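You operate a simulated robot arm through the tools that you are given. There is no shell and no other tool. Be economical: measure what you need, move in short steps, check, and stop when the job is done.

You run a simulated robot arm. Do the job below in one go: nothing can be reset, and whatever is moved stays where it is left.

Task
Set the three kiln dials by the sheet, then switch the heat on.

It is judged by the outcome, as a careful person would: the job done as asked, and still so three seconds after it is handed in. It fails if anything else is knocked over, pushed out of place, dropped, spilled or broken. Flat cloth is picked up by pressing the open fingertips on it (5 to 10 N) and closing them slowly along it; thin cloth reads only 2 to 8 mm in the jaws.

Robot
A 7-joint arm with a fingered hand on a trunk, on a base that drives. Base frame: it is fixed to the floor where the robot stands at the start and does not move with it; the origin is under the middle of the robot, x ahead of it, y to its left, z up. Lengths are in cm, angles in rad, forces in N, time in s.
Its first joint turns from -2.897 to 2.897 rad. Places, roughly: black cap [-75, -275, 150]; blue filter [-50, -225, 100]; blue tag [-75, -250, 125]; brass key [90, -30, 120]; check button [100, -20, 110]; clip [70, -60, 160]; drain valve [20, -140, 40]; fan switch [110, -10, 120]; front dial [110, 0, 140]; front lever [-20, -190, 140]; front valve [110, 0, 50]; green probe [-50, -200, 100]; halt button [120, 0, 110]; heat switch [120, 0, 120]; horn button [110, -10, 110]; middle dial [110, -10, 140]. Payload 3.7 kg.
The TCP is the grasp point between the finger pads, 2.5 cm short of the fingertips. In the tool frame z runs along the fingers and y along their closing line. Largest opening 8.8 cm; the body of the gripper starts 2.9 cm behind the TCP. The gripper is a hand of 5 fingers: y runs from the thumb to the fingers, the wrist lies at [-1.3, -10.6, -17.4] in the tool frame, and closing takes about 1.5 s.
Orientation is told as [roll, pitch, yaw] about the base's x, y, z axes, in that order, counted from this pose: with the fingers straight down and the wrist toward the robot, the tool's x, y and z point along [0, 1, 0], [1, 0, 0] and [0, 0, -1] of the base frame.

Tools
- The arm moves only by the tool jog_arm. Its argument "series" is one flat list of numbers, 6 for each row, row after row: the shift along the tool's x, y, z in units of 20 mm (1.0 is 20 mm), then the turn, a rotation vector about the tool's x, y, z in units of 4 degrees (1.0 is 4 degrees). In form: [x, y, z, ax, ay, az, x, y, z, ax, ay, az, ...]. A call has 1 to 20 rows; each row shifts and turns the commanded pose from where the row before left it, along the tool's axes as they then stand. "claw" is the gripper command, from -1 (fully open) to 1 (shut), values between in proportion, set as the call begins (left out, the last holds). A call with a number of a shift or a turn outside -1 to 1 is refused whole. Rows are played at 5 a second. More than 5 cm and 0.15 rad between two rows, or a gripper value outside its range, and nothing of the call is played. Where a pose cannot be reached the arm comes as near as it can. A force on the tool above 60 N (or 10 N above the force at the start of the call, whichever is more), or a blocked arm, ends the call early, and 0.2 s more pass. The fingers move at their own pace (about 10.8 cm/s each) and stop on an object; they squeeze with about 33 N. The grip force told is the motor's: it shows also when the fingers shut on nothing. Time passes only in rows, and 0.2 s behind the last, so rows that do not move let the fingers close. The reply holds the time, the measured pose of the TCP, the force on the tool along the base axes, the opening and the grip force, in the units named above and with some noise, with the torque about the TCP (base axes, N m) and any sound that the robot's microphone picked up, and new pictures: "views" is both (left out), scene, wrist or none.
- Cameras (640 x 400 px; columns grow to the right, rows downward): "scene" is now at [17.11, 16.73, 133.95]; the picture's right is [-0.63, -0.78, 0.00], its down [-0.04, 0.03, -1.00] and it looks along [0.78, -0.63, -0.05] (base axes); focal length 260 px, centre (320, 200). "wrist" rides on the gripper at [5.9, -7.9, -10.5] in the tool frame; the picture's right is [-0.73, 0.32, -0.61], its down [-0.62, -0.68, 0.38] and it looks along [-0.29, 0.66, 0.70] (tool axes); focal length 234 px, centre (320, 200). There is no depth. A picture from a camera that has moved, and an enlarged one, comes with that camera's place and axes in the base frame and with its lens.
- roll_base(legs): drives the robot by 1 to 6 legs, each [ahead, left, turn to the left] in cm, cm and rad, along the robot's own axes; the way and the turn of a leg run together, so that a leg with both is an arc; at most 150 cm and 3.142 rad a leg. The arm and the cameras ride along, it lands a little off, and it stops where it bumps. It gives what a move gives, and a new picture of the scene camera.
- set_fingers(index, middle, ring, little, thumb_bend, thumb_turn): sets how far each is bent, from 0 (flat) to 100 (curled in); at 30 the hand is open as for a grip, at 70 the pads meet at the TCP. One left out holds its place. A second passes; each finger stops where it meets its share of the squeeze, and holds until it gets a number again. A gripper value or a shape takes the hand back. It gives what a move gives, with no picture; readings hold the bend of each and the force on index, middle, ring, little, thumb and palm. thumb_turn goes from beside the hand (0) to across from the fingers (100), as for a grip.
- preshape(shape): the hand has 5 fingers and takes this shape, open, in about a second: jaw (thumb against the fingers, like two jaws); tri (thumb and two fingers); tip (a fingertip pinch); poke (one finger out to press); point (the index stretched); flat (the hand flat); cup (the hand cupped); fist (a fist). The gripper value then closes the fingers along that shape, each until it touches; the sizes above hold for jaw. It gives what a move gives, with no picture.
- pan_tilt(pan, tilt): turns the head with the scene camera to pan (to the left, within 2.094 rad either way) and tilt (down, from -0.506 to 1.204), counted from straight ahead of the robot. It gives what a move gives, and a new picture of the scene camera.
- enlarge(camera, box): a new picture of the part [left, top, right, bottom] of that camera's present view, enlarged. No time passes.
- finish_job(): hands the job in; it is judged then, once.

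Work in short steps. Places have to be worked out from the pictures, the camera data and where the tool is seen: move nearer, look again, correct. Check each grasp and each placing, and mend what went wrong. You have 120 turns and 260 pictures in all, those below and enlarged ones among them. Open the gripper and draw the arm clear of the work before you hand the job in, unless the task says otherwise; then end with one line.

The tools are called after "Emit:" by a JSON object that holds its "name" and its "arguments". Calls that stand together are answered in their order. jog_arm: Moves the arm, as the interface text tells. Its arguments: {"type":"object","properties":{"series":{"type":"array","items":{"type":"number"}},"claw":{"type":"number"},"views":{"type":"string","enum":["both","scene","wrist","none"]}},"required":["series"]} The other tools are called the same way: preshape (shape) gives the hand a shape; set_fingers (index, middle, ring, little, thumb_bend, thumb_turn) moves the fingers one by one; roll_base (legs) drives the base; pan_tilt (pan, tilt) turns the head that bears the scene camera; enlarge (camera, box) takes an enlarged picture of a part of a camera's view; finish_job () hands the job in.

At the start:

```text
time_s: 0.0
tool_pos: [78.16, 1.61, 100.01]
orientation: [0.001, -0.001, -0.001]
force: [0.0, -0.8, 0.0]
wrist_torque: [-0.03, -0.01, 0.01]
width: 8.76
gripper_force: 0.1
shape: jaw
bend: [30.0, 30.0, 30.0, 30.0, 30.0, 98.0]
finger forces: [0.1, 0.0, 0.1, 0.0, 0.1, 0.0]
robot x, y, heading: [0.36, 0.06, -0.0]
head pan, tilt: [-0.679, 0.051]
```

scene: 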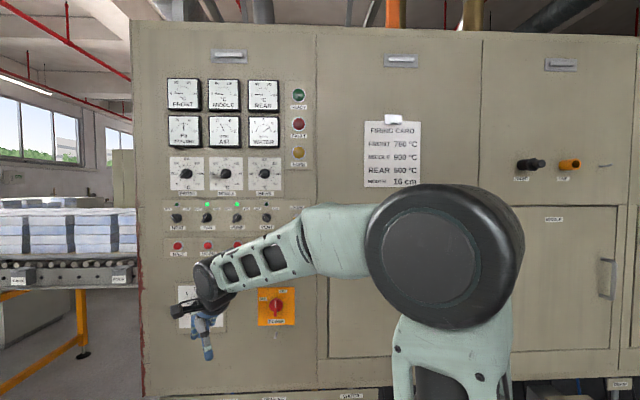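
wrist: 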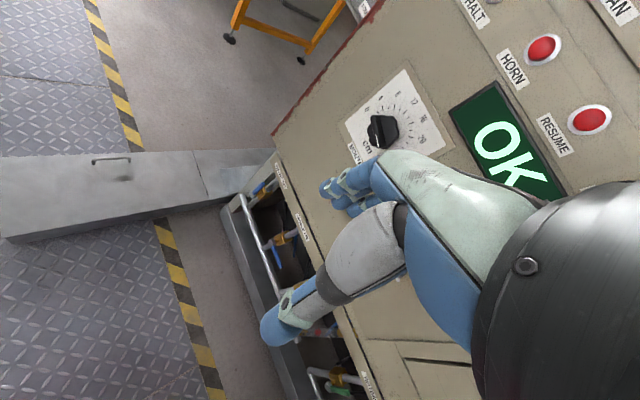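

The panel with three dials (FRONT, MIDDLE, REAR) and a firing card are visible. I enlarge them to read.

Emit:
{"name": "enlarge", "arguments": {"camera": "scene", "box": [350, 100, 440, 200]}}

Emit:
{"name": "enlarge", "arguments": {"camera": "scene", "box": [150, 140, 320, 246]}}

Emit:
{"name": "enlarge", "arguments": {"camera": "scene", "box": [150, 230, 320, 336]}}

Emit:
{"name": "enlarge", "arguments": {"camera": "scene", "box": [150, 60, 320, 166]}}

```text
4.00 times, centred on (395, 150) of scene
camera zoom: at [17.11, 16.73, 133.95], right [-0.63, -0.78, 0.0], down [-0.04, 0.03, -1.0], along [0.78, -0.63, -0.05], focal length 1041 px, centre (20, 400)
```

zoom: 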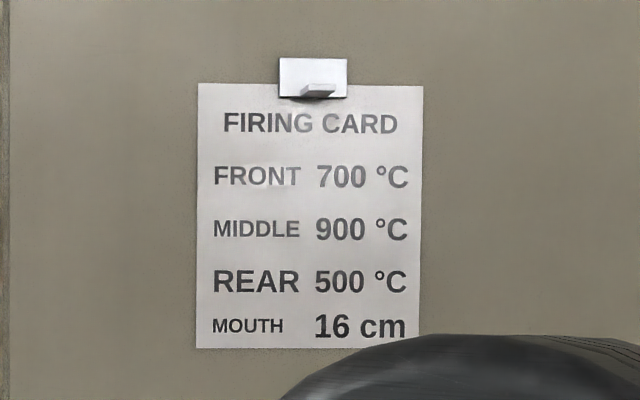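

```text
3.76 times, centred on (235, 193) of scene
camera zoom: at [17.11, 16.73, 133.95], right [-0.63, -0.78, 0.0], down [-0.04, 0.03, -1.0], along [0.78, -0.63, -0.05], focal length 980 px, centre (640, 226)
```

zoom: 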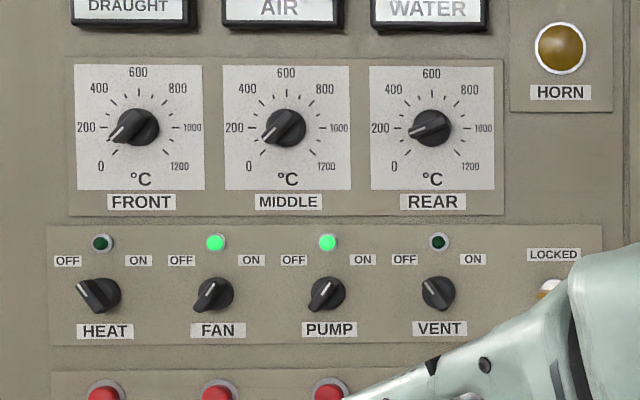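

```text
3.76 times, centred on (235, 283) of scene
camera zoom: at [17.11, 16.73, 133.95], right [-0.63, -0.78, 0.0], down [-0.04, 0.03, -1.0], along [0.78, -0.63, -0.05], focal length 980 px, centre (640, -112)
```

zoom: 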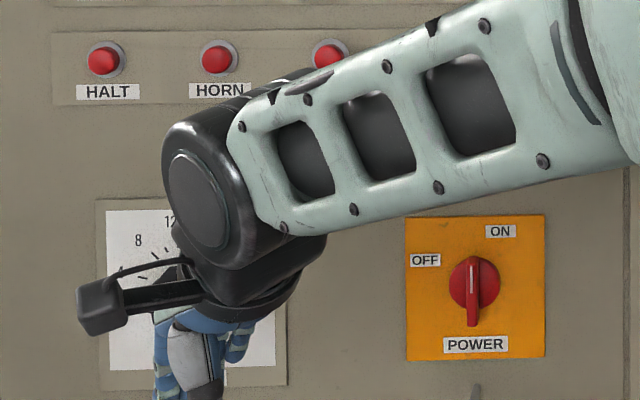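

```text
3.76 times, centred on (235, 113) of scene
camera zoom: at [17.11, 16.73, 133.95], right [-0.63, -0.78, 0.0], down [-0.04, 0.03, -1.0], along [0.78, -0.63, -0.05], focal length 980 px, centre (640, 528)
```

zoom: 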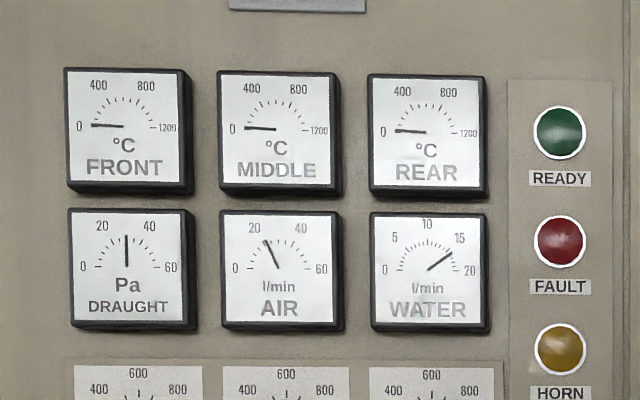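

The card reads FRONT 700, MIDDLE 900, REAR 500. I look down and around the floor before repositioning the base in front of the panel, and inspect the key and lamps hidden by the arm.

Emit:
{"name": "pan_tilt", "arguments": {"pan": -0.3, "tilt": 0.8}}

Emit:
{"name": "pan_tilt", "arguments": {"pan": 0.5, "tilt": 0.8}}

Emit:
{"name": "pan_tilt", "arguments": {"pan": -1.3, "tilt": 0.4}}

```text
time_s: 1.1
tool_pos: [78.1, 1.69, 99.98]
orientation: [0.0, 0.0, 0.001]
force: [0.1, 0.5, 0.1]
wrist_torque: [0.01, -0.04, 0.03]
width: 8.75
gripper_force: 0.0
shape: jaw
bend: [30.0, 30.0, 30.0, 30.0, 30.0, 98.0]
finger forces: [0.1, 0.0, 0.1, 0.0, 0.1, 0.1]
robot x, y, heading: [0.01, 0.04, 0.0]
head pan, tilt: [-0.3, 0.799]
camera scene: at [17.73, 20.07, 127.2], right [-0.3, -0.96, 0.0], down [-0.68, 0.21, -0.7], along [0.67, -0.21, -0.72], focal length 260 px, centre (320, 200)
```

scene: 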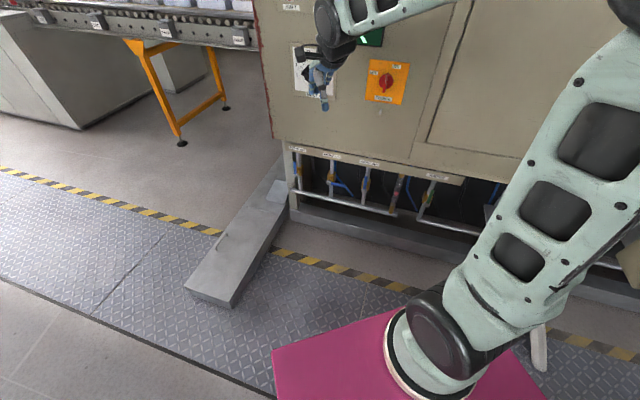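

```text
time_s: 2.2
tool_pos: [78.27, 1.47, 100.04]
orientation: [0.0, -0.001, -0.001]
force: [0.3, 0.0, -0.8]
wrist_torque: [-0.01, -0.03, 0.02]
width: 8.77
gripper_force: 0.0
shape: jaw
bend: [30.0, 30.0, 30.0, 30.0, 30.0, 98.0]
finger forces: [0.1, 0.0, 0.1, 0.0, 0.0, 0.1]
robot x, y, heading: [-0.37, 0.41, 0.001]
head pan, tilt: [0.499, 0.799]
camera scene: at [17.1, 26.31, 127.19], right [0.48, -0.88, 0.0], down [-0.63, -0.34, -0.7], along [0.61, 0.33, -0.72], focal length 260 px, centre (320, 200)
```

scene: 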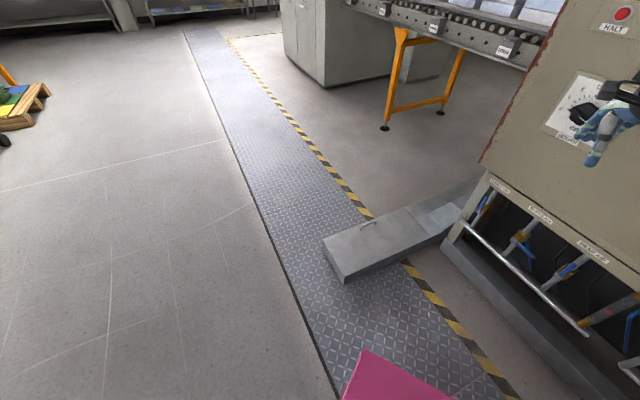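

```text
time_s: 4.0
tool_pos: [78.09, 1.68, 99.95]
orientation: [0.0, -0.001, -0.001]
force: [0.0, 0.0, 1.0]
wrist_torque: [0.04, -0.01, 0.01]
width: 8.77
gripper_force: 0.0
shape: jaw
bend: [30.0, 30.0, 30.0, 30.0, 30.0, 98.0]
finger forces: [0.0, 0.0, 0.0, 0.1, 0.1, 0.0]
robot x, y, heading: [0.27, -0.03, -0.002]
head pan, tilt: [-1.3, 0.4]
camera scene: at [12.5, 13.53, 130.7], right [-0.96, -0.27, 0.0], down [-0.1, 0.38, -0.92], along [0.25, -0.89, -0.39], focal length 260 px, centre (320, 200)
```

scene: 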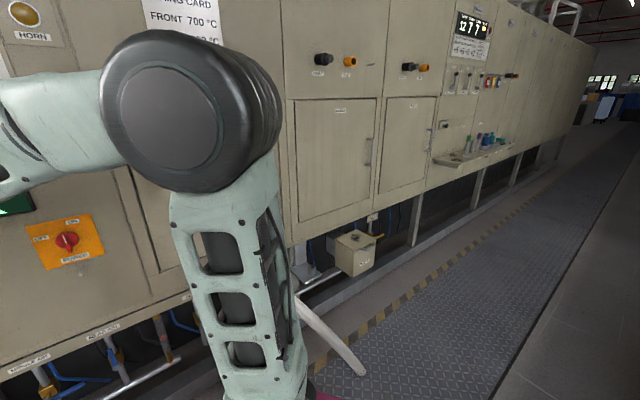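

There is a white curved thing near the robot's right; I check whether it belongs to the robot before driving.

Emit:
{"name": "pan_tilt", "arguments": {"pan": -1.3, "tilt": 0.95}}

Emit:
{"name": "pan_tilt", "arguments": {"pan": -1.9, "tilt": 0.8}}

```text
time_s: 5.0
tool_pos: [78.05, 1.64, 100.04]
orientation: [0.0, 0.0, 0.0]
force: [-0.1, -0.8, -0.7]
wrist_torque: [0.02, 0.02, 0.01]
width: 8.77
gripper_force: 0.0
shape: jaw
bend: [30.0, 30.0, 30.0, 30.0, 30.0, 98.0]
finger forces: [0.0, 0.0, 0.0, 0.1, 0.0, 0.0]
robot x, y, heading: [0.17, -0.29, 0.001]
head pan, tilt: [-1.3, 0.949]
camera scene: at [11.96, 15.45, 126.05], right [-0.96, -0.27, 0.0], down [-0.22, 0.78, -0.58], along [0.16, -0.56, -0.81], focal length 260 px, centre (320, 200)
```

scene: 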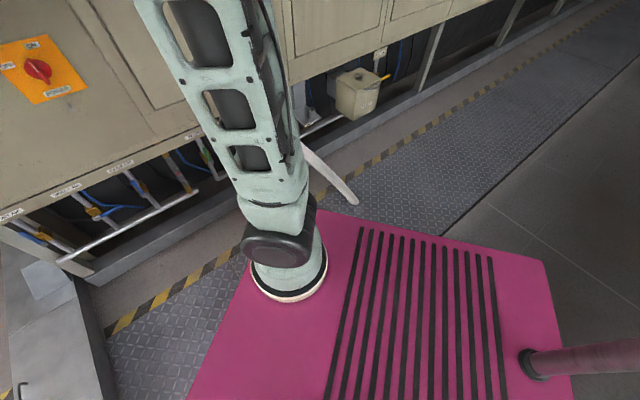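

```text
time_s: 6.0
tool_pos: [78.07, 1.64, 99.92]
orientation: [0.0, 0.0, -0.001]
force: [0.0, -1.2, 0.0]
wrist_torque: [0.0, 0.02, 0.02]
width: 8.77
gripper_force: 0.1
shape: jaw
bend: [30.0, 30.0, 30.0, 30.0, 30.0, 98.0]
finger forces: [0.1, 0.1, 0.0, 0.0, 0.1, 0.0]
robot x, y, heading: [0.14, -0.15, 0.003]
head pan, tilt: [-1.901, 0.799]
camera scene: at [7.41, 14.82, 127.19], right [-0.95, 0.32, 0.0], down [0.23, 0.68, -0.7], along [-0.23, -0.66, -0.72], focal length 260 px, centre (320, 200)
```

scene: 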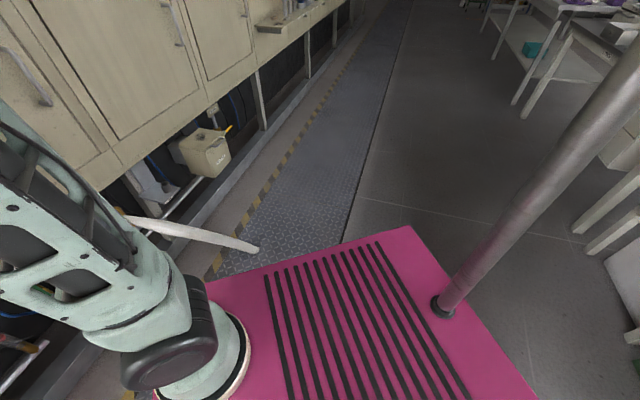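

The base top is about ±26 cm wide; the white thing sits outside the turning circle. I back off, turn to face the panel, and then look before moving sideways.

Emit:
{"name": "roll_base", "arguments": {"legs": [[-10, 0, 0], [0, 0, -0.675]]}}

Emit:
{"name": "pan_tilt", "arguments": {"pan": 0.6, "tilt": 0.7}}

```text
time_s: 9.0
tool_pos: [51.36, -48.22, 99.96]
orientation: [0.001, 0.0, -0.688]
force: [0.4, 0.5, 0.0]
wrist_torque: [-0.01, -0.01, -0.03]
width: 8.74
gripper_force: 0.1
shape: jaw
bend: [30.0, 30.0, 30.0, 30.0, 30.0, 98.0]
finger forces: [0.0, 0.0, 0.0, 0.0, 0.0, 0.1]
robot x, y, heading: [-9.84, -0.18, -0.693]
head pan, tilt: [-1.901, 0.799]
camera scene: at [5.14, 6.75, 127.19], right [-0.53, 0.85, 0.0], down [0.61, 0.38, -0.7], along [-0.59, -0.37, -0.72], focal length 260 px, centre (320, 200)
```

scene: 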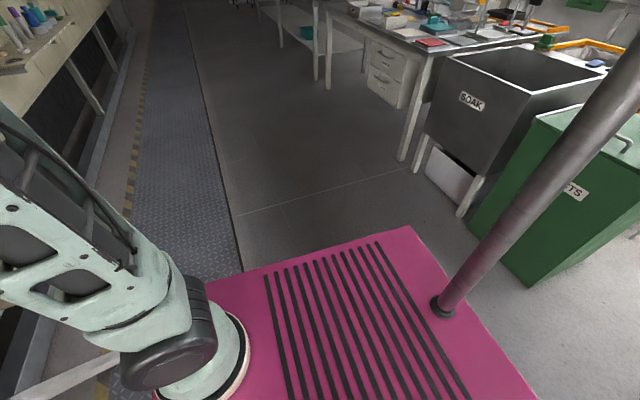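

```text
time_s: 11.3
tool_pos: [51.5, -48.35, 100.02]
orientation: [0.001, 0.0, -0.687]
force: [-0.1, 0.2, 0.4]
wrist_torque: [0.02, 0.0, -0.01]
width: 8.76
gripper_force: 0.0
shape: jaw
bend: [30.0, 30.0, 30.0, 30.0, 30.0, 98.0]
finger forces: [0.0, 0.0, 0.1, 0.0, 0.0, 0.1]
robot x, y, heading: [-10.19, -0.05, -0.686]
head pan, tilt: [0.6, 0.7]
camera scene: at [20.46, 10.25, 128.02], right [-0.09, -1.0, 0.0], down [-0.64, 0.06, -0.76], along [0.76, -0.07, -0.64], focal length 260 px, centre (320, 200)
```

scene: 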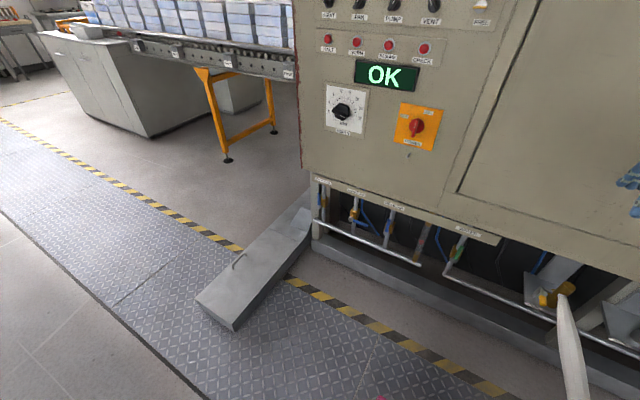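

The path on the left is clear; the white lever is to the right and well ahead of the base. I move 45 cm left and look at the panel.

Emit:
{"name": "roll_base", "arguments": {"legs": [[0, 45, 0]]}}

Emit:
{"name": "pan_tilt", "arguments": {"pan": 0.25, "tilt": 0.05}}

```text
time_s: 14.0
tool_pos: [79.5, -14.12, 99.94]
orientation: [-0.002, 0.0, -0.691]
force: [0.3, -0.6, -0.1]
wrist_torque: [0.01, 0.03, 0.0]
width: 8.76
gripper_force: 0.0
shape: jaw
bend: [30.0, 30.0, 30.0, 30.0, 30.0, 98.0]
finger forces: [0.0, 0.1, 0.0, 0.0, 0.1, 0.1]
robot x, y, heading: [18.55, 33.84, -0.689]
head pan, tilt: [0.6, 0.7]
camera scene: at [48.85, 44.5, 128.02], right [-0.09, -1.0, 0.0], down [-0.64, 0.06, -0.76], along [0.76, -0.07, -0.64], focal length 260 px, centre (320, 200)
```

scene: 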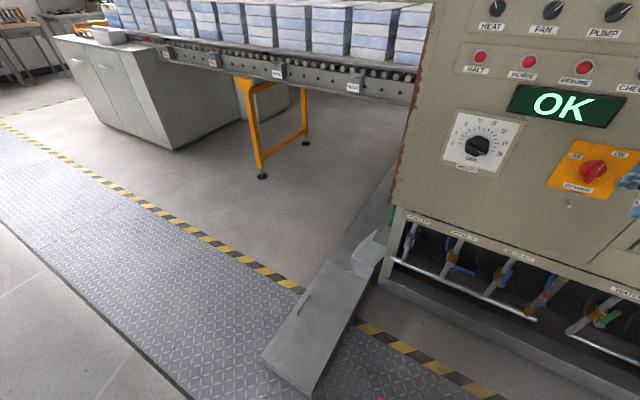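

```text
time_s: 15.0
tool_pos: [79.51, -14.27, 99.94]
orientation: [0.0, -0.001, -0.691]
force: [0.3, 0.1, 1.6]
wrist_torque: [-0.01, -0.01, -0.01]
width: 8.73
gripper_force: 0.1
shape: jaw
bend: [30.0, 30.0, 30.0, 30.0, 30.0, 98.0]
finger forces: [0.0, 0.0, 0.0, 0.0, 0.0, 0.0]
robot x, y, heading: [18.38, 33.97, -0.686]
head pan, tilt: [0.25, 0.051]
camera scene: at [48.64, 41.38, 133.94], right [-0.43, -0.9, 0.0], down [-0.05, 0.02, -1.0], along [0.9, -0.43, -0.05], focal length 260 px, centre (320, 200)
```

scene: 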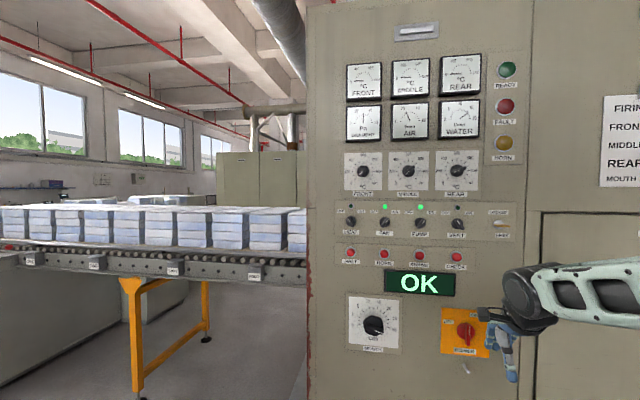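

Now a clear view; I enlarge to locate and read dials, switches and key.

Emit:
{"name": "enlarge", "arguments": {"camera": "scene", "box": [330, 140, 522, 260]}}

Emit:
{"name": "enlarge", "arguments": {"camera": "scene", "box": [336, 200, 528, 320]}}

```text
3.33 times, centred on (426, 200) of scene
camera zoom: at [48.64, 41.38, 133.94], right [-0.43, -0.9, 0.0], down [-0.05, 0.02, -1.0], along [0.9, -0.43, -0.05], focal length 868 px, centre (-33, 200)
```

zoom: 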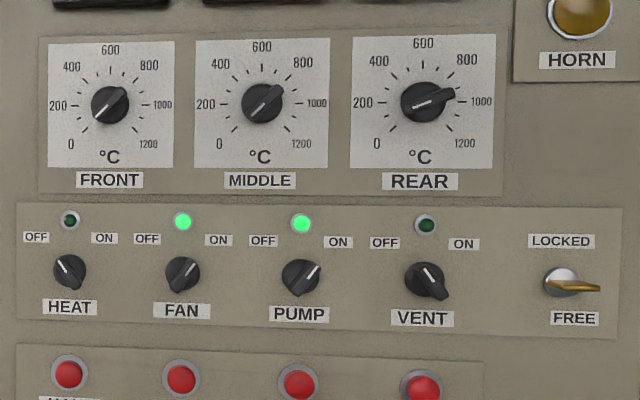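

```text
3.33 times, centred on (432, 260) of scene
camera zoom: at [48.64, 41.38, 133.94], right [-0.43, -0.9, 0.0], down [-0.05, 0.02, -1.0], along [0.9, -0.43, -0.05], focal length 868 px, centre (-53, 0)
```

zoom: 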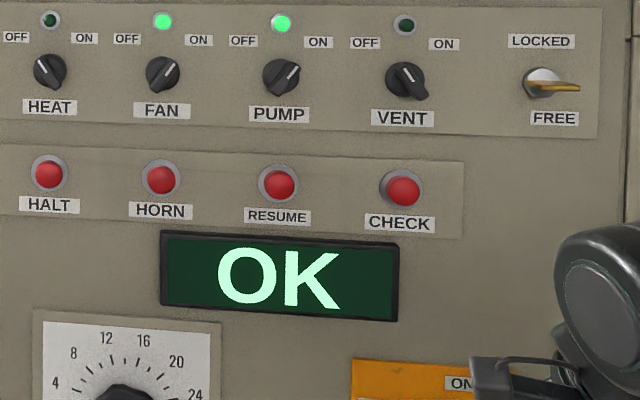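

Current readings: all three dials sit near 0–100, HEAT is OFF, FAN and PUMP on. Knobs are about 97 cm ahead of the robot at z≈139; I raise the hand and pitch it to point at the panel, staying clear.

Emit:
{"name": "jog_arm", "arguments": {"series": [0, -0.2, -0.85, -1, 0, 0, 0, -0.14, -0.86, -1, 0, 0, 0, -0.08, -0.87, -1, 0, 0, 0, -0.02, -0.87, -1, 0, 0, 0, 0.04, -0.87, -1, 0, 0, 0, 0.1, -0.87, -1, 0, 0, 0, 0.16, -0.86, -1, 0, 0, 0, 0.22, -0.84, -1, 0, 0, 0, 0.28, -0.83, -1, 0, 0, 0, 0.34, -0.81, -1, 0, 0, 0, 0.39, -0.78, -1, 0, 0, 0, 0.45, -0.75, -1, 0, 0, 0, 0.5, -0.72, -1, 0, 0, 0, 0.55, -0.68, -1, 0, 0, 0, 0.59, -0.64, -1, 0, 0, 0, 0.64, -0.6, -1, 0, 0, 0, 0.68, -0.55, -1, 0, 0, 0, 0.71, -0.5, -1, 0, 0, 0, 0.75, -0.45, -1, 0, 0, 0, 0.78, -0.4, -1, 0, 0], "views": "both"}}

```text
time_s: 19.2
tool_pos: [73.2, -9.13, 134.09]
orientation: [0.001, -1.397, -0.693]
force: [0.4, 0.5, 0.6]
wrist_torque: [0.01, -0.02, 0.04]
width: 8.74
gripper_force: 0.1
shape: jaw
bend: [30.0, 30.0, 30.0, 30.0, 30.0, 98.0]
finger forces: [0.1, 0.0, 0.1, 0.1, 0.0, 0.0]
robot x, y, heading: [18.43, 34.75, -0.691]
head pan, tilt: [0.25, 0.051]
camera scene: at [48.63, 41.38, 133.94], right [-0.43, -0.9, 0.0], down [-0.05, 0.02, -1.0], along [0.9, -0.43, -0.05], focal length 260 px, centre (320, 200)
camera wrist: at [67.86, 2.88, 127.94], right [-0.88, -0.21, 0.42], down [-0.2, -0.65, -0.74], along [0.43, -0.73, 0.53], focal length 234 px, centre (320, 200)
```

scene: 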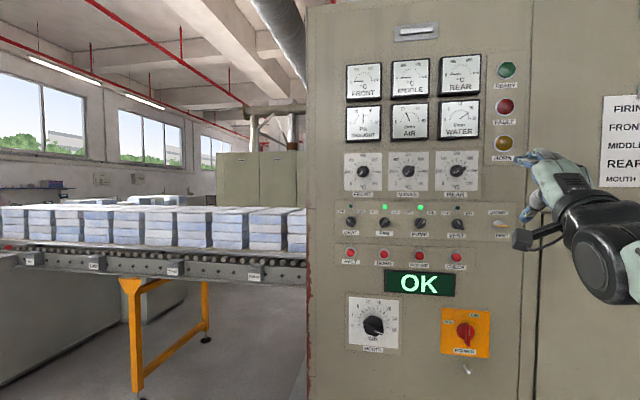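
wrist: 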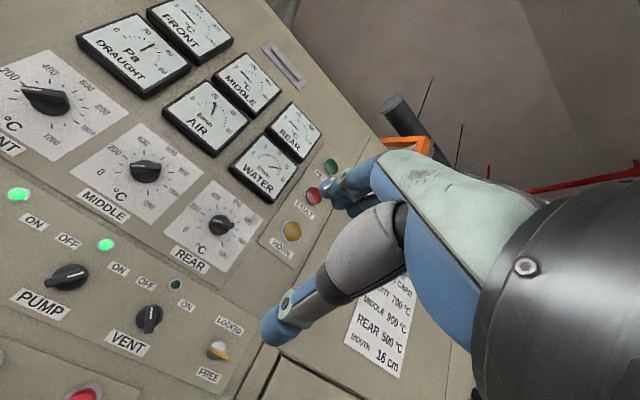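

The hand is nearly horizontal. I enlarge the wrist view to read pointers and the key.

Emit:
{"name": "enlarge", "arguments": {"camera": "wrist", "box": [0, 40, 280, 215]}}

Emit:
{"name": "enlarge", "arguments": {"camera": "wrist", "box": [0, 170, 304, 360]}}

```text
2.29 times, centred on (140, 128) of wrist
camera zoom: at [67.86, 2.88, 127.94], right [-0.88, -0.21, 0.42], down [-0.2, -0.65, -0.74], along [0.43, -0.73, 0.53], focal length 535 px, centre (731, 366)
```

zoom: 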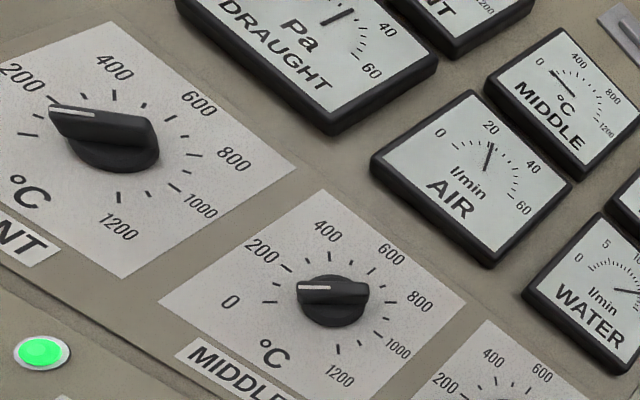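

```text
2.11 times, centred on (152, 265) of wrist
camera zoom: at [67.86, 2.88, 127.94], right [-0.88, -0.21, 0.42], down [-0.2, -0.65, -0.74], along [0.43, -0.73, 0.53], focal length 493 px, centre (674, 63)
```

zoom: 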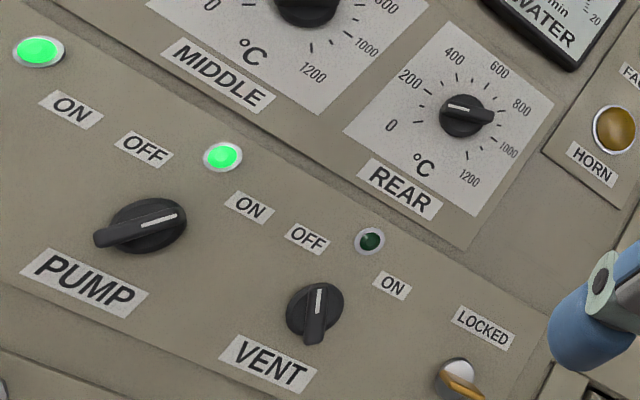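

Pointers: FRONT and MIDDLE just above 0, REAR about 110. I level the hand, square it to the panel and go toward REAR with a fingertip-pinch shape, stopping ~10 cm short.

Emit:
{"name": "preshape", "arguments": {"shape": "tip"}}

Emit:
{"name": "jog_arm", "arguments": {"series": [0, 0, 0, -1, 0, 0, 0, 0, 0, -1, 0, 0, 0, 0, 0, -0.5, 0, 0, 0.3, 0.4, 0.7, 0, 0.4, 0, 0.3, 0.4, 0.8, 0, 0.35, 0, 0.3, 0.4, 0.8, 0, 0, 0, 0.3, 0.4, 0.8, 0, 0, 0, 0.3, 0.4, 0.8, 0, 0, 0, 0.2, 0.25, 0.8, 0, 0, 0, 0, 0, 0.8, 0, 0, 0, 0, 0, 0.8, 0, 0, 0, 0, 0, 0.8, 0, 0, 0]}}

```text
time_s: 20.1
tool_pos: [73.3, -8.94, 134.01]
orientation: [-0.001, -1.398, -0.692]
force: [0.2, 0.6, 0.4]
wrist_torque: [0.04, -0.01, 0.01]
width: 8.78
gripper_force: 0.0
shape: tip
bend: [30.0, 98.0, 99.0, 99.0, 30.0, 98.0]
finger forces: [0.0, 0.0, 0.0, 0.0, 0.1, 0.1]
robot x, y, heading: [18.48, 34.29, -0.693]
head pan, tilt: [0.25, 0.051]
```

```text
time_s: 22.7
tool_pos: [86.73, -14.79, 138.56]
orientation: [-2.989, -1.569, 2.351]
force: [0.7, 0.0, 0.4]
wrist_torque: [-0.01, 0.03, 0.02]
width: 8.78
gripper_force: 0.0
shape: tip
bend: [30.0, 98.0, 99.0, 99.0, 30.0, 98.0]
finger forces: [0.0, 0.0, 0.1, 0.1, 0.0, 0.1]
robot x, y, heading: [18.2, 34.44, -0.689]
head pan, tilt: [0.25, 0.051]
camera scene: at [48.62, 41.39, 133.95], right [-0.43, -0.9, 0.0], down [-0.05, 0.02, -1.0], along [0.9, -0.43, -0.05], focal length 260 px, centre (320, 200)
camera wrist: at [81.69, -4.0, 130.49], right [-0.92, -0.22, 0.32], down [-0.06, -0.73, -0.68], along [0.39, -0.65, 0.66], focal length 234 px, centre (320, 200)
```

scene: 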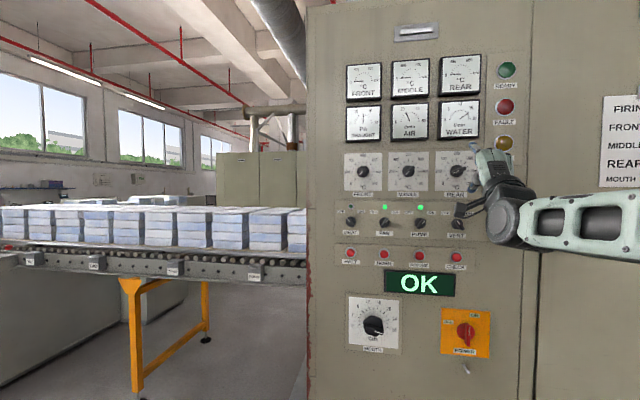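
wrist: 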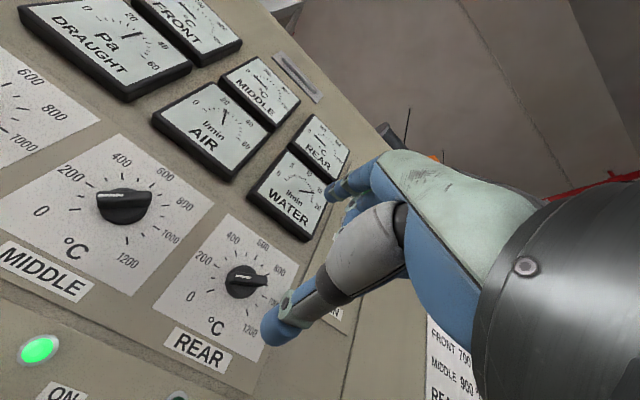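

Hand is ~15 cm from the REAR knob, about 1 cm left of it. I read its pointer closely.

Emit:
{"name": "enlarge", "arguments": {"camera": "wrist", "box": [150, 210, 310, 310]}}

Emit:
{"name": "enlarge", "arguments": {"camera": "scene", "box": [430, 140, 510, 190]}}

```text
4.00 times, centred on (230, 260) of wrist
camera zoom: at [81.69, -4.0, 130.49], right [-0.92, -0.22, 0.32], down [-0.06, -0.73, -0.68], along [0.39, -0.65, 0.66], focal length 937 px, centre (680, -40)
```

zoom: 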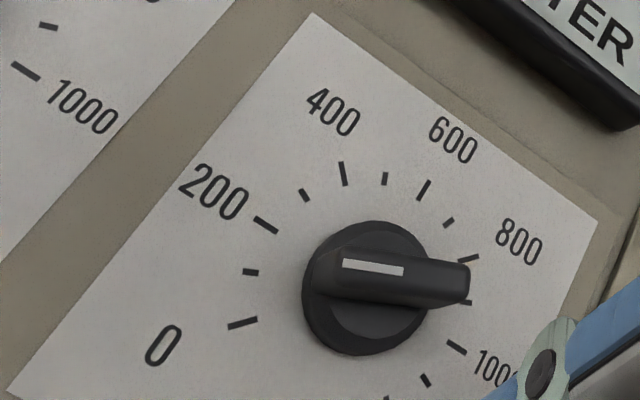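

```text
8.00 times, centred on (470, 165) of scene
camera zoom: at [48.62, 41.39, 133.95], right [-0.43, -0.9, 0.0], down [-0.05, 0.02, -1.0], along [0.9, -0.43, -0.05], focal length 2082 px, centre (-880, 480)
```

zoom: 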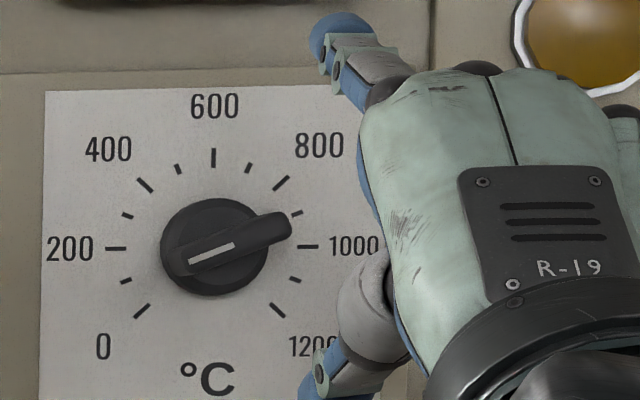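

REAR pointer is at ~100 (−112° from top). I shift right 1 cm, roll the hand −22.5° to align across the ridge, and approach.

Emit:
{"name": "jog_arm", "arguments": {"series": [-0.48, 0, 0.5, 0, 0, -1, 0, 0, 0.8, 0, 0, -1, 0, 0, 0.8, 0, 0, -1, 0, 0, 0.8, 0, 0, -1, 0, 0, 0.8, 0, 0, -1, 0, 0, 0.8, 0, 0, -0.6]}}

```text
time_s: 24.1
tool_pos: [93.48, -21.11, 138.63]
orientation: [-1.57, -1.18, 0.933]
force: [0.8, 0.1, 0.1]
wrist_torque: [-0.03, 0.0, 0.0]
width: 8.8
gripper_force: 0.0
shape: tip
bend: [30.0, 98.0, 99.0, 99.0, 30.0, 98.0]
finger forces: [0.1, 0.0, 0.0, 0.0, 0.0, 0.1]
robot x, y, heading: [18.46, 34.47, -0.691]
head pan, tilt: [0.25, 0.051]
camera scene: at [48.62, 41.39, 133.95], right [-0.43, -0.9, 0.0], down [-0.05, 0.02, -1.0], along [0.9, -0.43, -0.05], focal length 260 px, centre (320, 200)
camera wrist: at [86.31, -12.91, 128.91], right [-0.81, -0.08, 0.58], down [-0.19, -0.9, -0.39], along [0.55, -0.43, 0.72], focal length 234 px, centre (320, 200)
```

scene: 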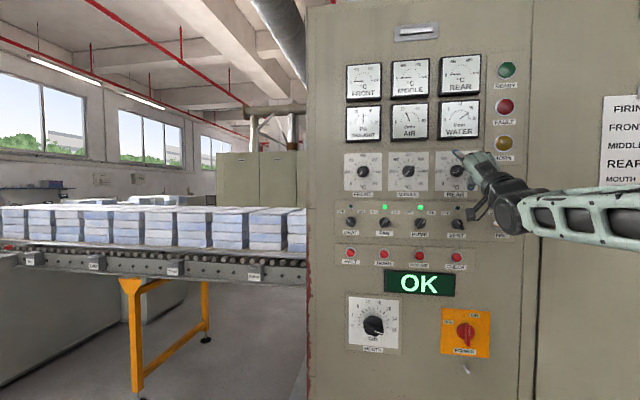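
wrist: 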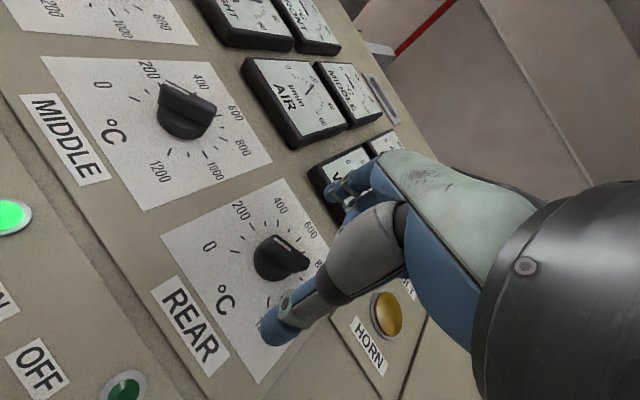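

The knob is ~5.7 cm ahead of the TCP and centred. I advance 4 cm and check.

Emit:
{"name": "jog_arm", "arguments": {"series": [0, 0, 0.7, 0, 0, 0, 0, 0, 0.7, 0, 0, 0, 0, 0, 0.6, 0, 0, 0]}}

Emit:
{"name": "enlarge", "arguments": {"camera": "scene", "box": [410, 125, 506, 185]}}

Emit:
{"name": "enlarge", "arguments": {"camera": "wrist", "box": [200, 150, 392, 270]}}

```text
time_s: 24.9
tool_pos: [96.42, -23.42, 138.42]
orientation: [-1.57, -1.179, 0.931]
force: [-0.6, -0.1, 0.4]
wrist_torque: [-0.04, 0.02, -0.01]
width: 8.79
gripper_force: 0.0
shape: tip
bend: [30.0, 98.0, 99.0, 99.0, 30.0, 98.0]
finger forces: [0.0, 0.1, 0.1, 0.0, 0.0, 0.0]
robot x, y, heading: [18.11, 34.24, -0.691]
head pan, tilt: [0.25, 0.051]
camera scene: at [48.62, 41.38, 133.95], right [-0.43, -0.9, 0.0], down [-0.05, 0.02, -1.0], along [0.9, -0.43, -0.05], focal length 260 px, centre (320, 200)
camera wrist: at [89.32, -15.34, 128.74], right [-0.81, -0.08, 0.58], down [-0.19, -0.9, -0.39], along [0.55, -0.43, 0.72], focal length 234 px, centre (320, 200)
```

scene: 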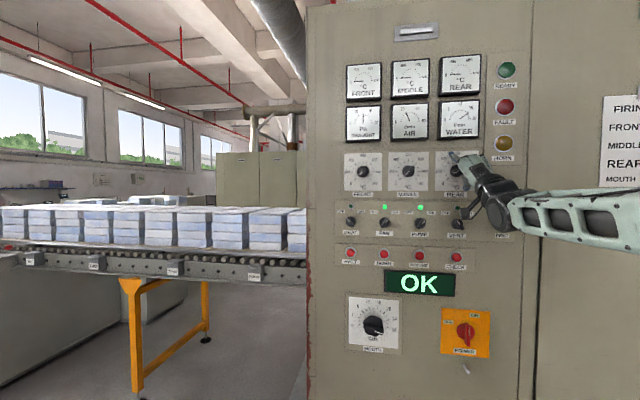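
wrist: 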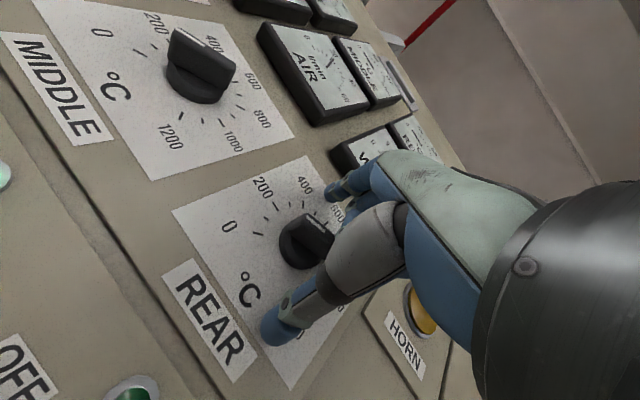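

```text
6.67 times, centred on (458, 155) of scene
camera zoom: at [48.62, 41.38, 133.95], right [-0.43, -0.9, 0.0], down [-0.05, 0.02, -1.0], along [0.9, -0.43, -0.05], focal length 1735 px, centre (-600, 500)
```

zoom: 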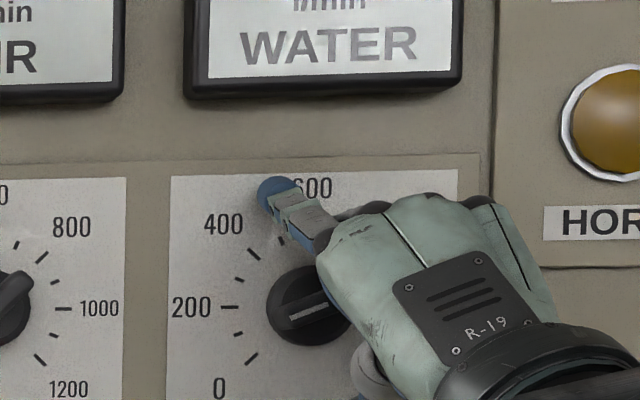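

```text
3.33 times, centred on (296, 210) of wrist
camera zoom: at [89.32, -15.34, 128.74], right [-0.81, -0.08, 0.58], down [-0.19, -0.9, -0.39], along [0.55, -0.43, 0.72], focal length 781 px, centre (400, 167)
```

zoom: 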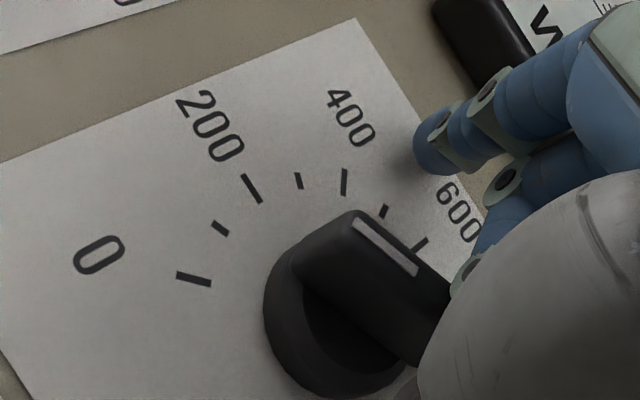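

Fingers straddle the knob. I advance slightly and close gently to grip the ridge.

Emit:
{"name": "jog_arm", "arguments": {"series": [0, 0, 0.45, 0, 0, 0], "views": "none"}}

Emit:
{"name": "jog_arm", "arguments": {"series": [0, 0, 0, 0, 0, 0, 0, 0, 0, 0, 0, 0, 0, 0, 0, 0, 0, 0, 0, 0, 0, 0, 0, 0, 0, 0, 0, 0, 0, 0, 0, 0, 0, 0, 0, 0, 0, 0, 0, 0, 0, 0, 0, 0, 0, 0, 0, 0], "claw": 1}}

Emit:
{"name": "enlarge", "arguments": {"camera": "wrist", "box": [200, 150, 392, 270]}}

Emit:
{"name": "enlarge", "arguments": {"camera": "scene", "box": [410, 125, 506, 185]}}

```text
time_s: 25.3
tool_pos: [97.12, -23.76, 138.81]
orientation: [-1.585, -1.18, 0.943]
force: [-16.1, 10.2, 3.4]
wrist_torque: [-0.02, 0.01, -0.03]
width: 8.8
gripper_force: 0.1
shape: tip
bend: [30.0, 100.0, 99.0, 99.0, 29.0, 98.0]
finger forces: [3.6, 12.6, 0.0, 0.0, 3.5, 0.0]
robot x, y, heading: [18.37, 34.53, -0.693]
head pan, tilt: [0.25, 0.051]
```

```text
time_s: 25.8
tool_pos: [96.7, -23.34, 139.12]
orientation: [-1.605, -1.179, 0.969]
force: [-32.7, 20.9, -8.5]
wrist_torque: [0.69, 0.59, -0.41]
width: 1.64
gripper_force: 33.1
shape: tip
bend: [73.0, 100.0, 100.0, 100.0, 66.0, 100.0]
finger forces: [30.3, 0.1, 0.0, 0.0, 58.0, 0.0]
robot x, y, heading: [18.56, 34.42, -0.689]
head pan, tilt: [0.25, 0.051]
stopped in row 2: the force on the tool passed its limit at 73 N (the readings are from after the stop); the commanded pose is now the measured one
camera scene: at [48.4, 41.53, 133.97], right [-0.43, -0.9, 0.0], down [-0.04, 0.02, -1.0], along [0.9, -0.43, -0.05], focal length 260 px, centre (320, 200)
camera wrist: at [89.7, -15.21, 129.28], right [-0.82, -0.08, 0.57], down [-0.18, -0.9, -0.39], along [0.54, -0.42, 0.73], focal length 234 px, centre (320, 200)
```

scene: 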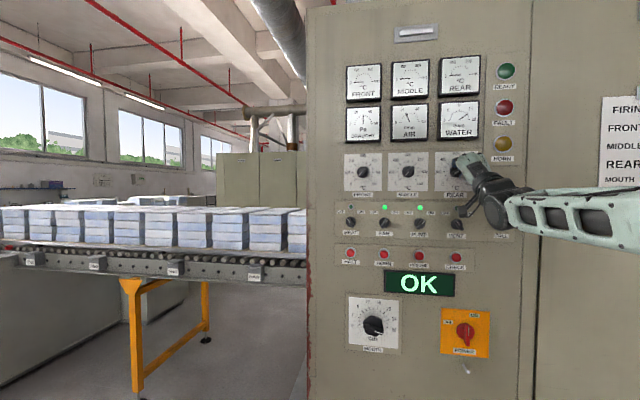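
wrist: 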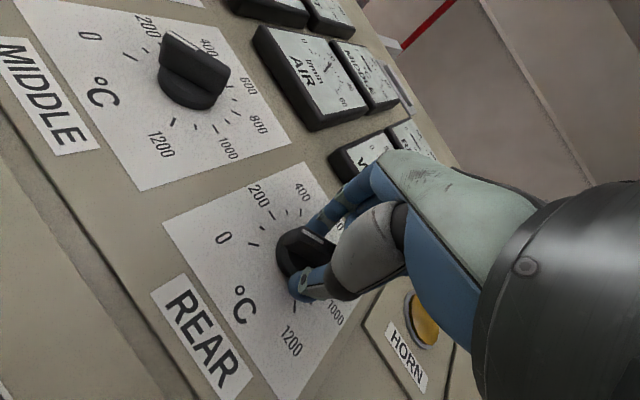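

```text
3.33 times, centred on (296, 210) of wrist
camera zoom: at [89.7, -15.21, 129.28], right [-0.82, -0.08, 0.57], down [-0.18, -0.9, -0.39], along [0.54, -0.42, 0.73], focal length 781 px, centre (400, 167)
```

zoom: 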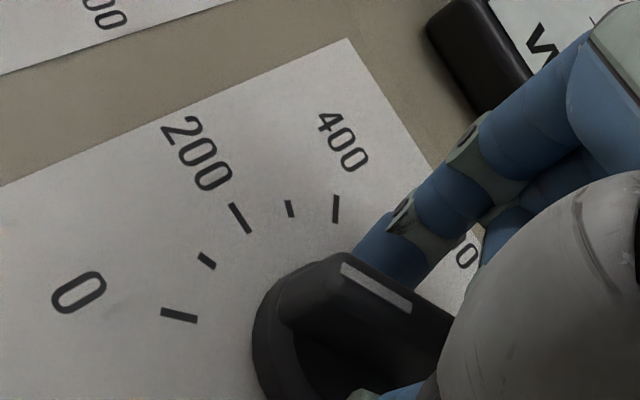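

```text
6.67 times, centred on (458, 155) of scene
camera zoom: at [48.4, 41.53, 133.97], right [-0.43, -0.9, 0.0], down [-0.04, 0.02, -1.0], along [0.9, -0.43, -0.05], focal length 1735 px, centre (-600, 500)
```

zoom: 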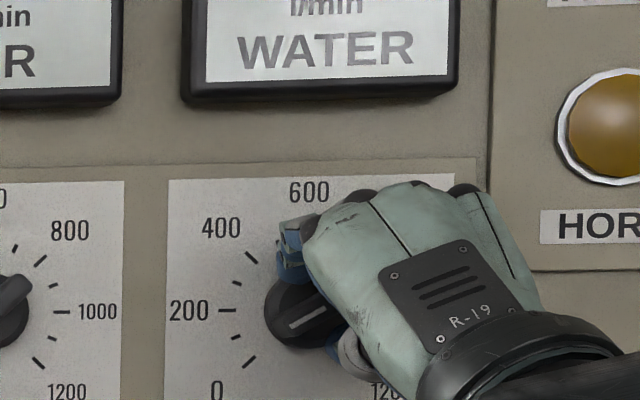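

The ridge is gripped (1.6 cm wide) but the hand pushes 38 N into the panel. I relieve that by backing a few mm, then turn a first 20°.

Emit:
{"name": "jog_arm", "arguments": {"series": [0, 0, -0.2, 0, 0, 0, 0, 0, 0, 0, 0, 0], "views": "none"}}

Emit:
{"name": "jog_arm", "arguments": {"series": [0, 0, 0, 0, 0, 1, 0, 0, 0, 0, 0, 1, 0, 0, 0, 0, 0, 1, 0, 0, 0, 0, 0, 1, 0, 0, 0, 0, 0, 1], "views": "scene"}}

Emit:
{"name": "enlarge", "arguments": {"camera": "scene", "box": [410, 125, 506, 185]}}

```text
time_s: 26.4
tool_pos: [96.73, -23.23, 138.77]
orientation: [-1.594, -1.18, 0.959]
force: [-3.2, 5.8, 0.2]
wrist_torque: [-0.03, -0.1, 0.18]
width: 1.68
gripper_force: 32.6
shape: tip
bend: [74.0, 100.0, 100.0, 100.0, 72.0, 100.0]
finger forces: [32.2, 0.0, 0.0, 0.0, 24.4, 0.0]
robot x, y, heading: [18.27, 34.5, -0.693]
head pan, tilt: [0.25, 0.051]
```

```text
time_s: 27.6
tool_pos: [96.67, -23.16, 138.99]
orientation: [-1.812, -1.528, 1.181]
force: [5.6, 4.3, 8.0]
wrist_torque: [-0.19, -0.31, 0.3]
width: 1.59
gripper_force: 33.0
shape: tip
bend: [74.0, 100.0, 100.0, 100.0, 77.0, 100.0]
finger forces: [29.4, 0.0, 0.0, 0.0, 26.6, 0.0]
robot x, y, heading: [17.83, 34.13, -0.692]
head pan, tilt: [0.25, 0.051]
camera scene: at [48.59, 41.46, 133.94], right [-0.43, -0.9, 0.0], down [-0.05, 0.02, -1.0], along [0.9, -0.43, -0.05], focal length 260 px, centre (320, 200)
```

scene: 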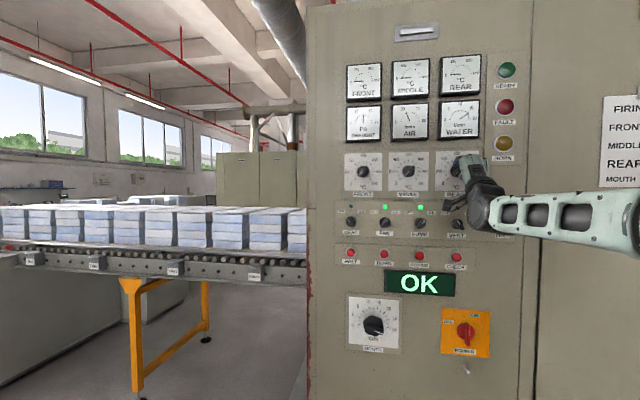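

```text
6.67 times, centred on (458, 155) of scene
camera zoom: at [48.59, 41.46, 133.94], right [-0.43, -0.9, 0.0], down [-0.05, 0.02, -1.0], along [0.9, -0.43, -0.05], focal length 1735 px, centre (-600, 500)
```

zoom: 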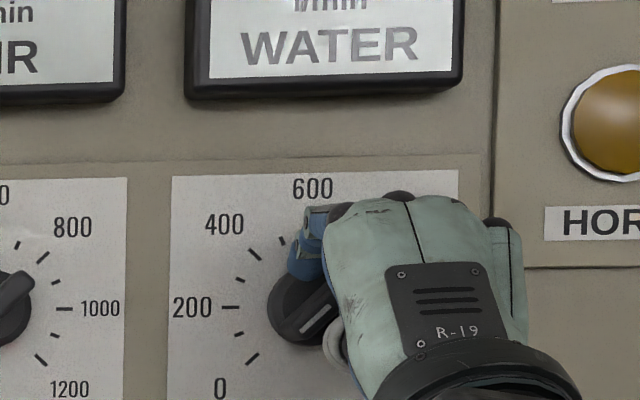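

The hand turned but the knob seems not to have followed (it even slipped the other way). I release, back off and check the pointer.

Emit:
{"name": "jog_arm", "arguments": {"series": [0, 0, 0, 0, 0, 0, 0, 0, 0, 0, 0, 0, 0, 0, 0, 0, 0, 0, 0, 0, 0, 0, 0, 0, 0, 0, 0, 0, 0, 0, 0, 0, -0.8, 0, 0, 0, 0, 0, -0.8, 0, 0, 0, 0, 0, -0.8, 0, 0, 0], "claw": -1}}

Emit:
{"name": "enlarge", "arguments": {"camera": "wrist", "box": [150, 190, 310, 290]}}

Emit:
{"name": "enlarge", "arguments": {"camera": "scene", "box": [430, 140, 510, 190]}}

```text
time_s: 29.4
tool_pos: [92.84, -20.28, 138.55]
orientation: [-1.771, -1.528, 1.135]
force: [-0.8, -0.3, 0.1]
wrist_torque: [-0.02, -0.01, 0.01]
width: 8.76
gripper_force: 0.1
shape: tip
bend: [30.0, 98.0, 99.0, 99.0, 30.0, 98.0]
finger forces: [0.0, 0.1, 0.1, 0.0, 0.0, 0.0]
robot x, y, heading: [17.91, 34.55, -0.688]
head pan, tilt: [0.25, 0.051]
camera scene: at [48.59, 41.41, 133.94], right [-0.43, -0.9, 0.0], down [-0.05, 0.02, -1.0], along [0.9, -0.43, -0.05], focal length 260 px, centre (320, 200)
camera wrist: at [87.6, -9.79, 130.17], right [-0.91, -0.21, 0.35], down [-0.07, -0.76, -0.65], along [0.4, -0.62, 0.67], focal length 234 px, centre (320, 200)
```

scene: 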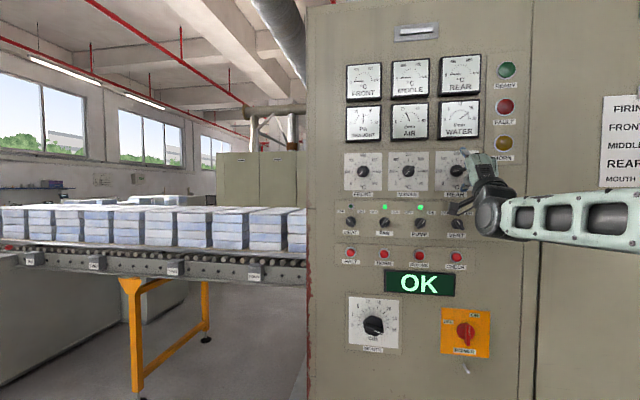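
wrist: 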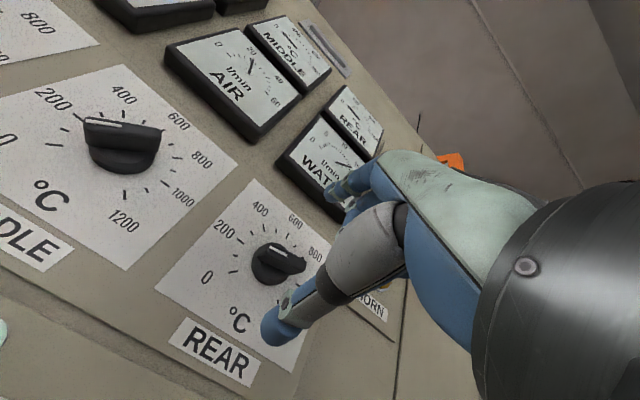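

```text
4.00 times, centred on (230, 240) of wrist
camera zoom: at [87.6, -9.79, 130.17], right [-0.91, -0.21, 0.35], down [-0.07, -0.76, -0.65], along [0.4, -0.62, 0.67], focal length 937 px, centre (680, 40)
```

zoom: 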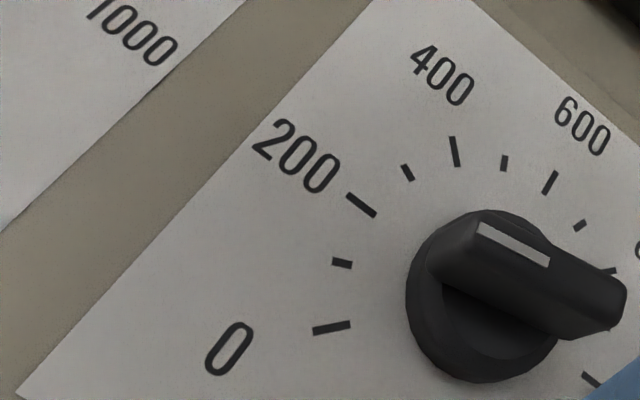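

```text
8.00 times, centred on (470, 165) of scene
camera zoom: at [48.59, 41.41, 133.94], right [-0.43, -0.9, 0.0], down [-0.05, 0.02, -1.0], along [0.9, -0.43, -0.05], focal length 2082 px, centre (-880, 480)
```

zoom: 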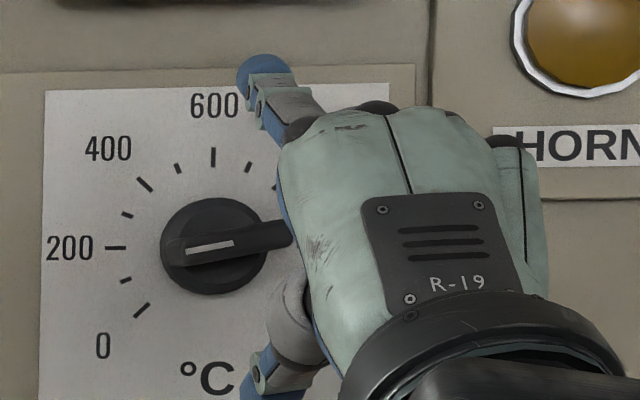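

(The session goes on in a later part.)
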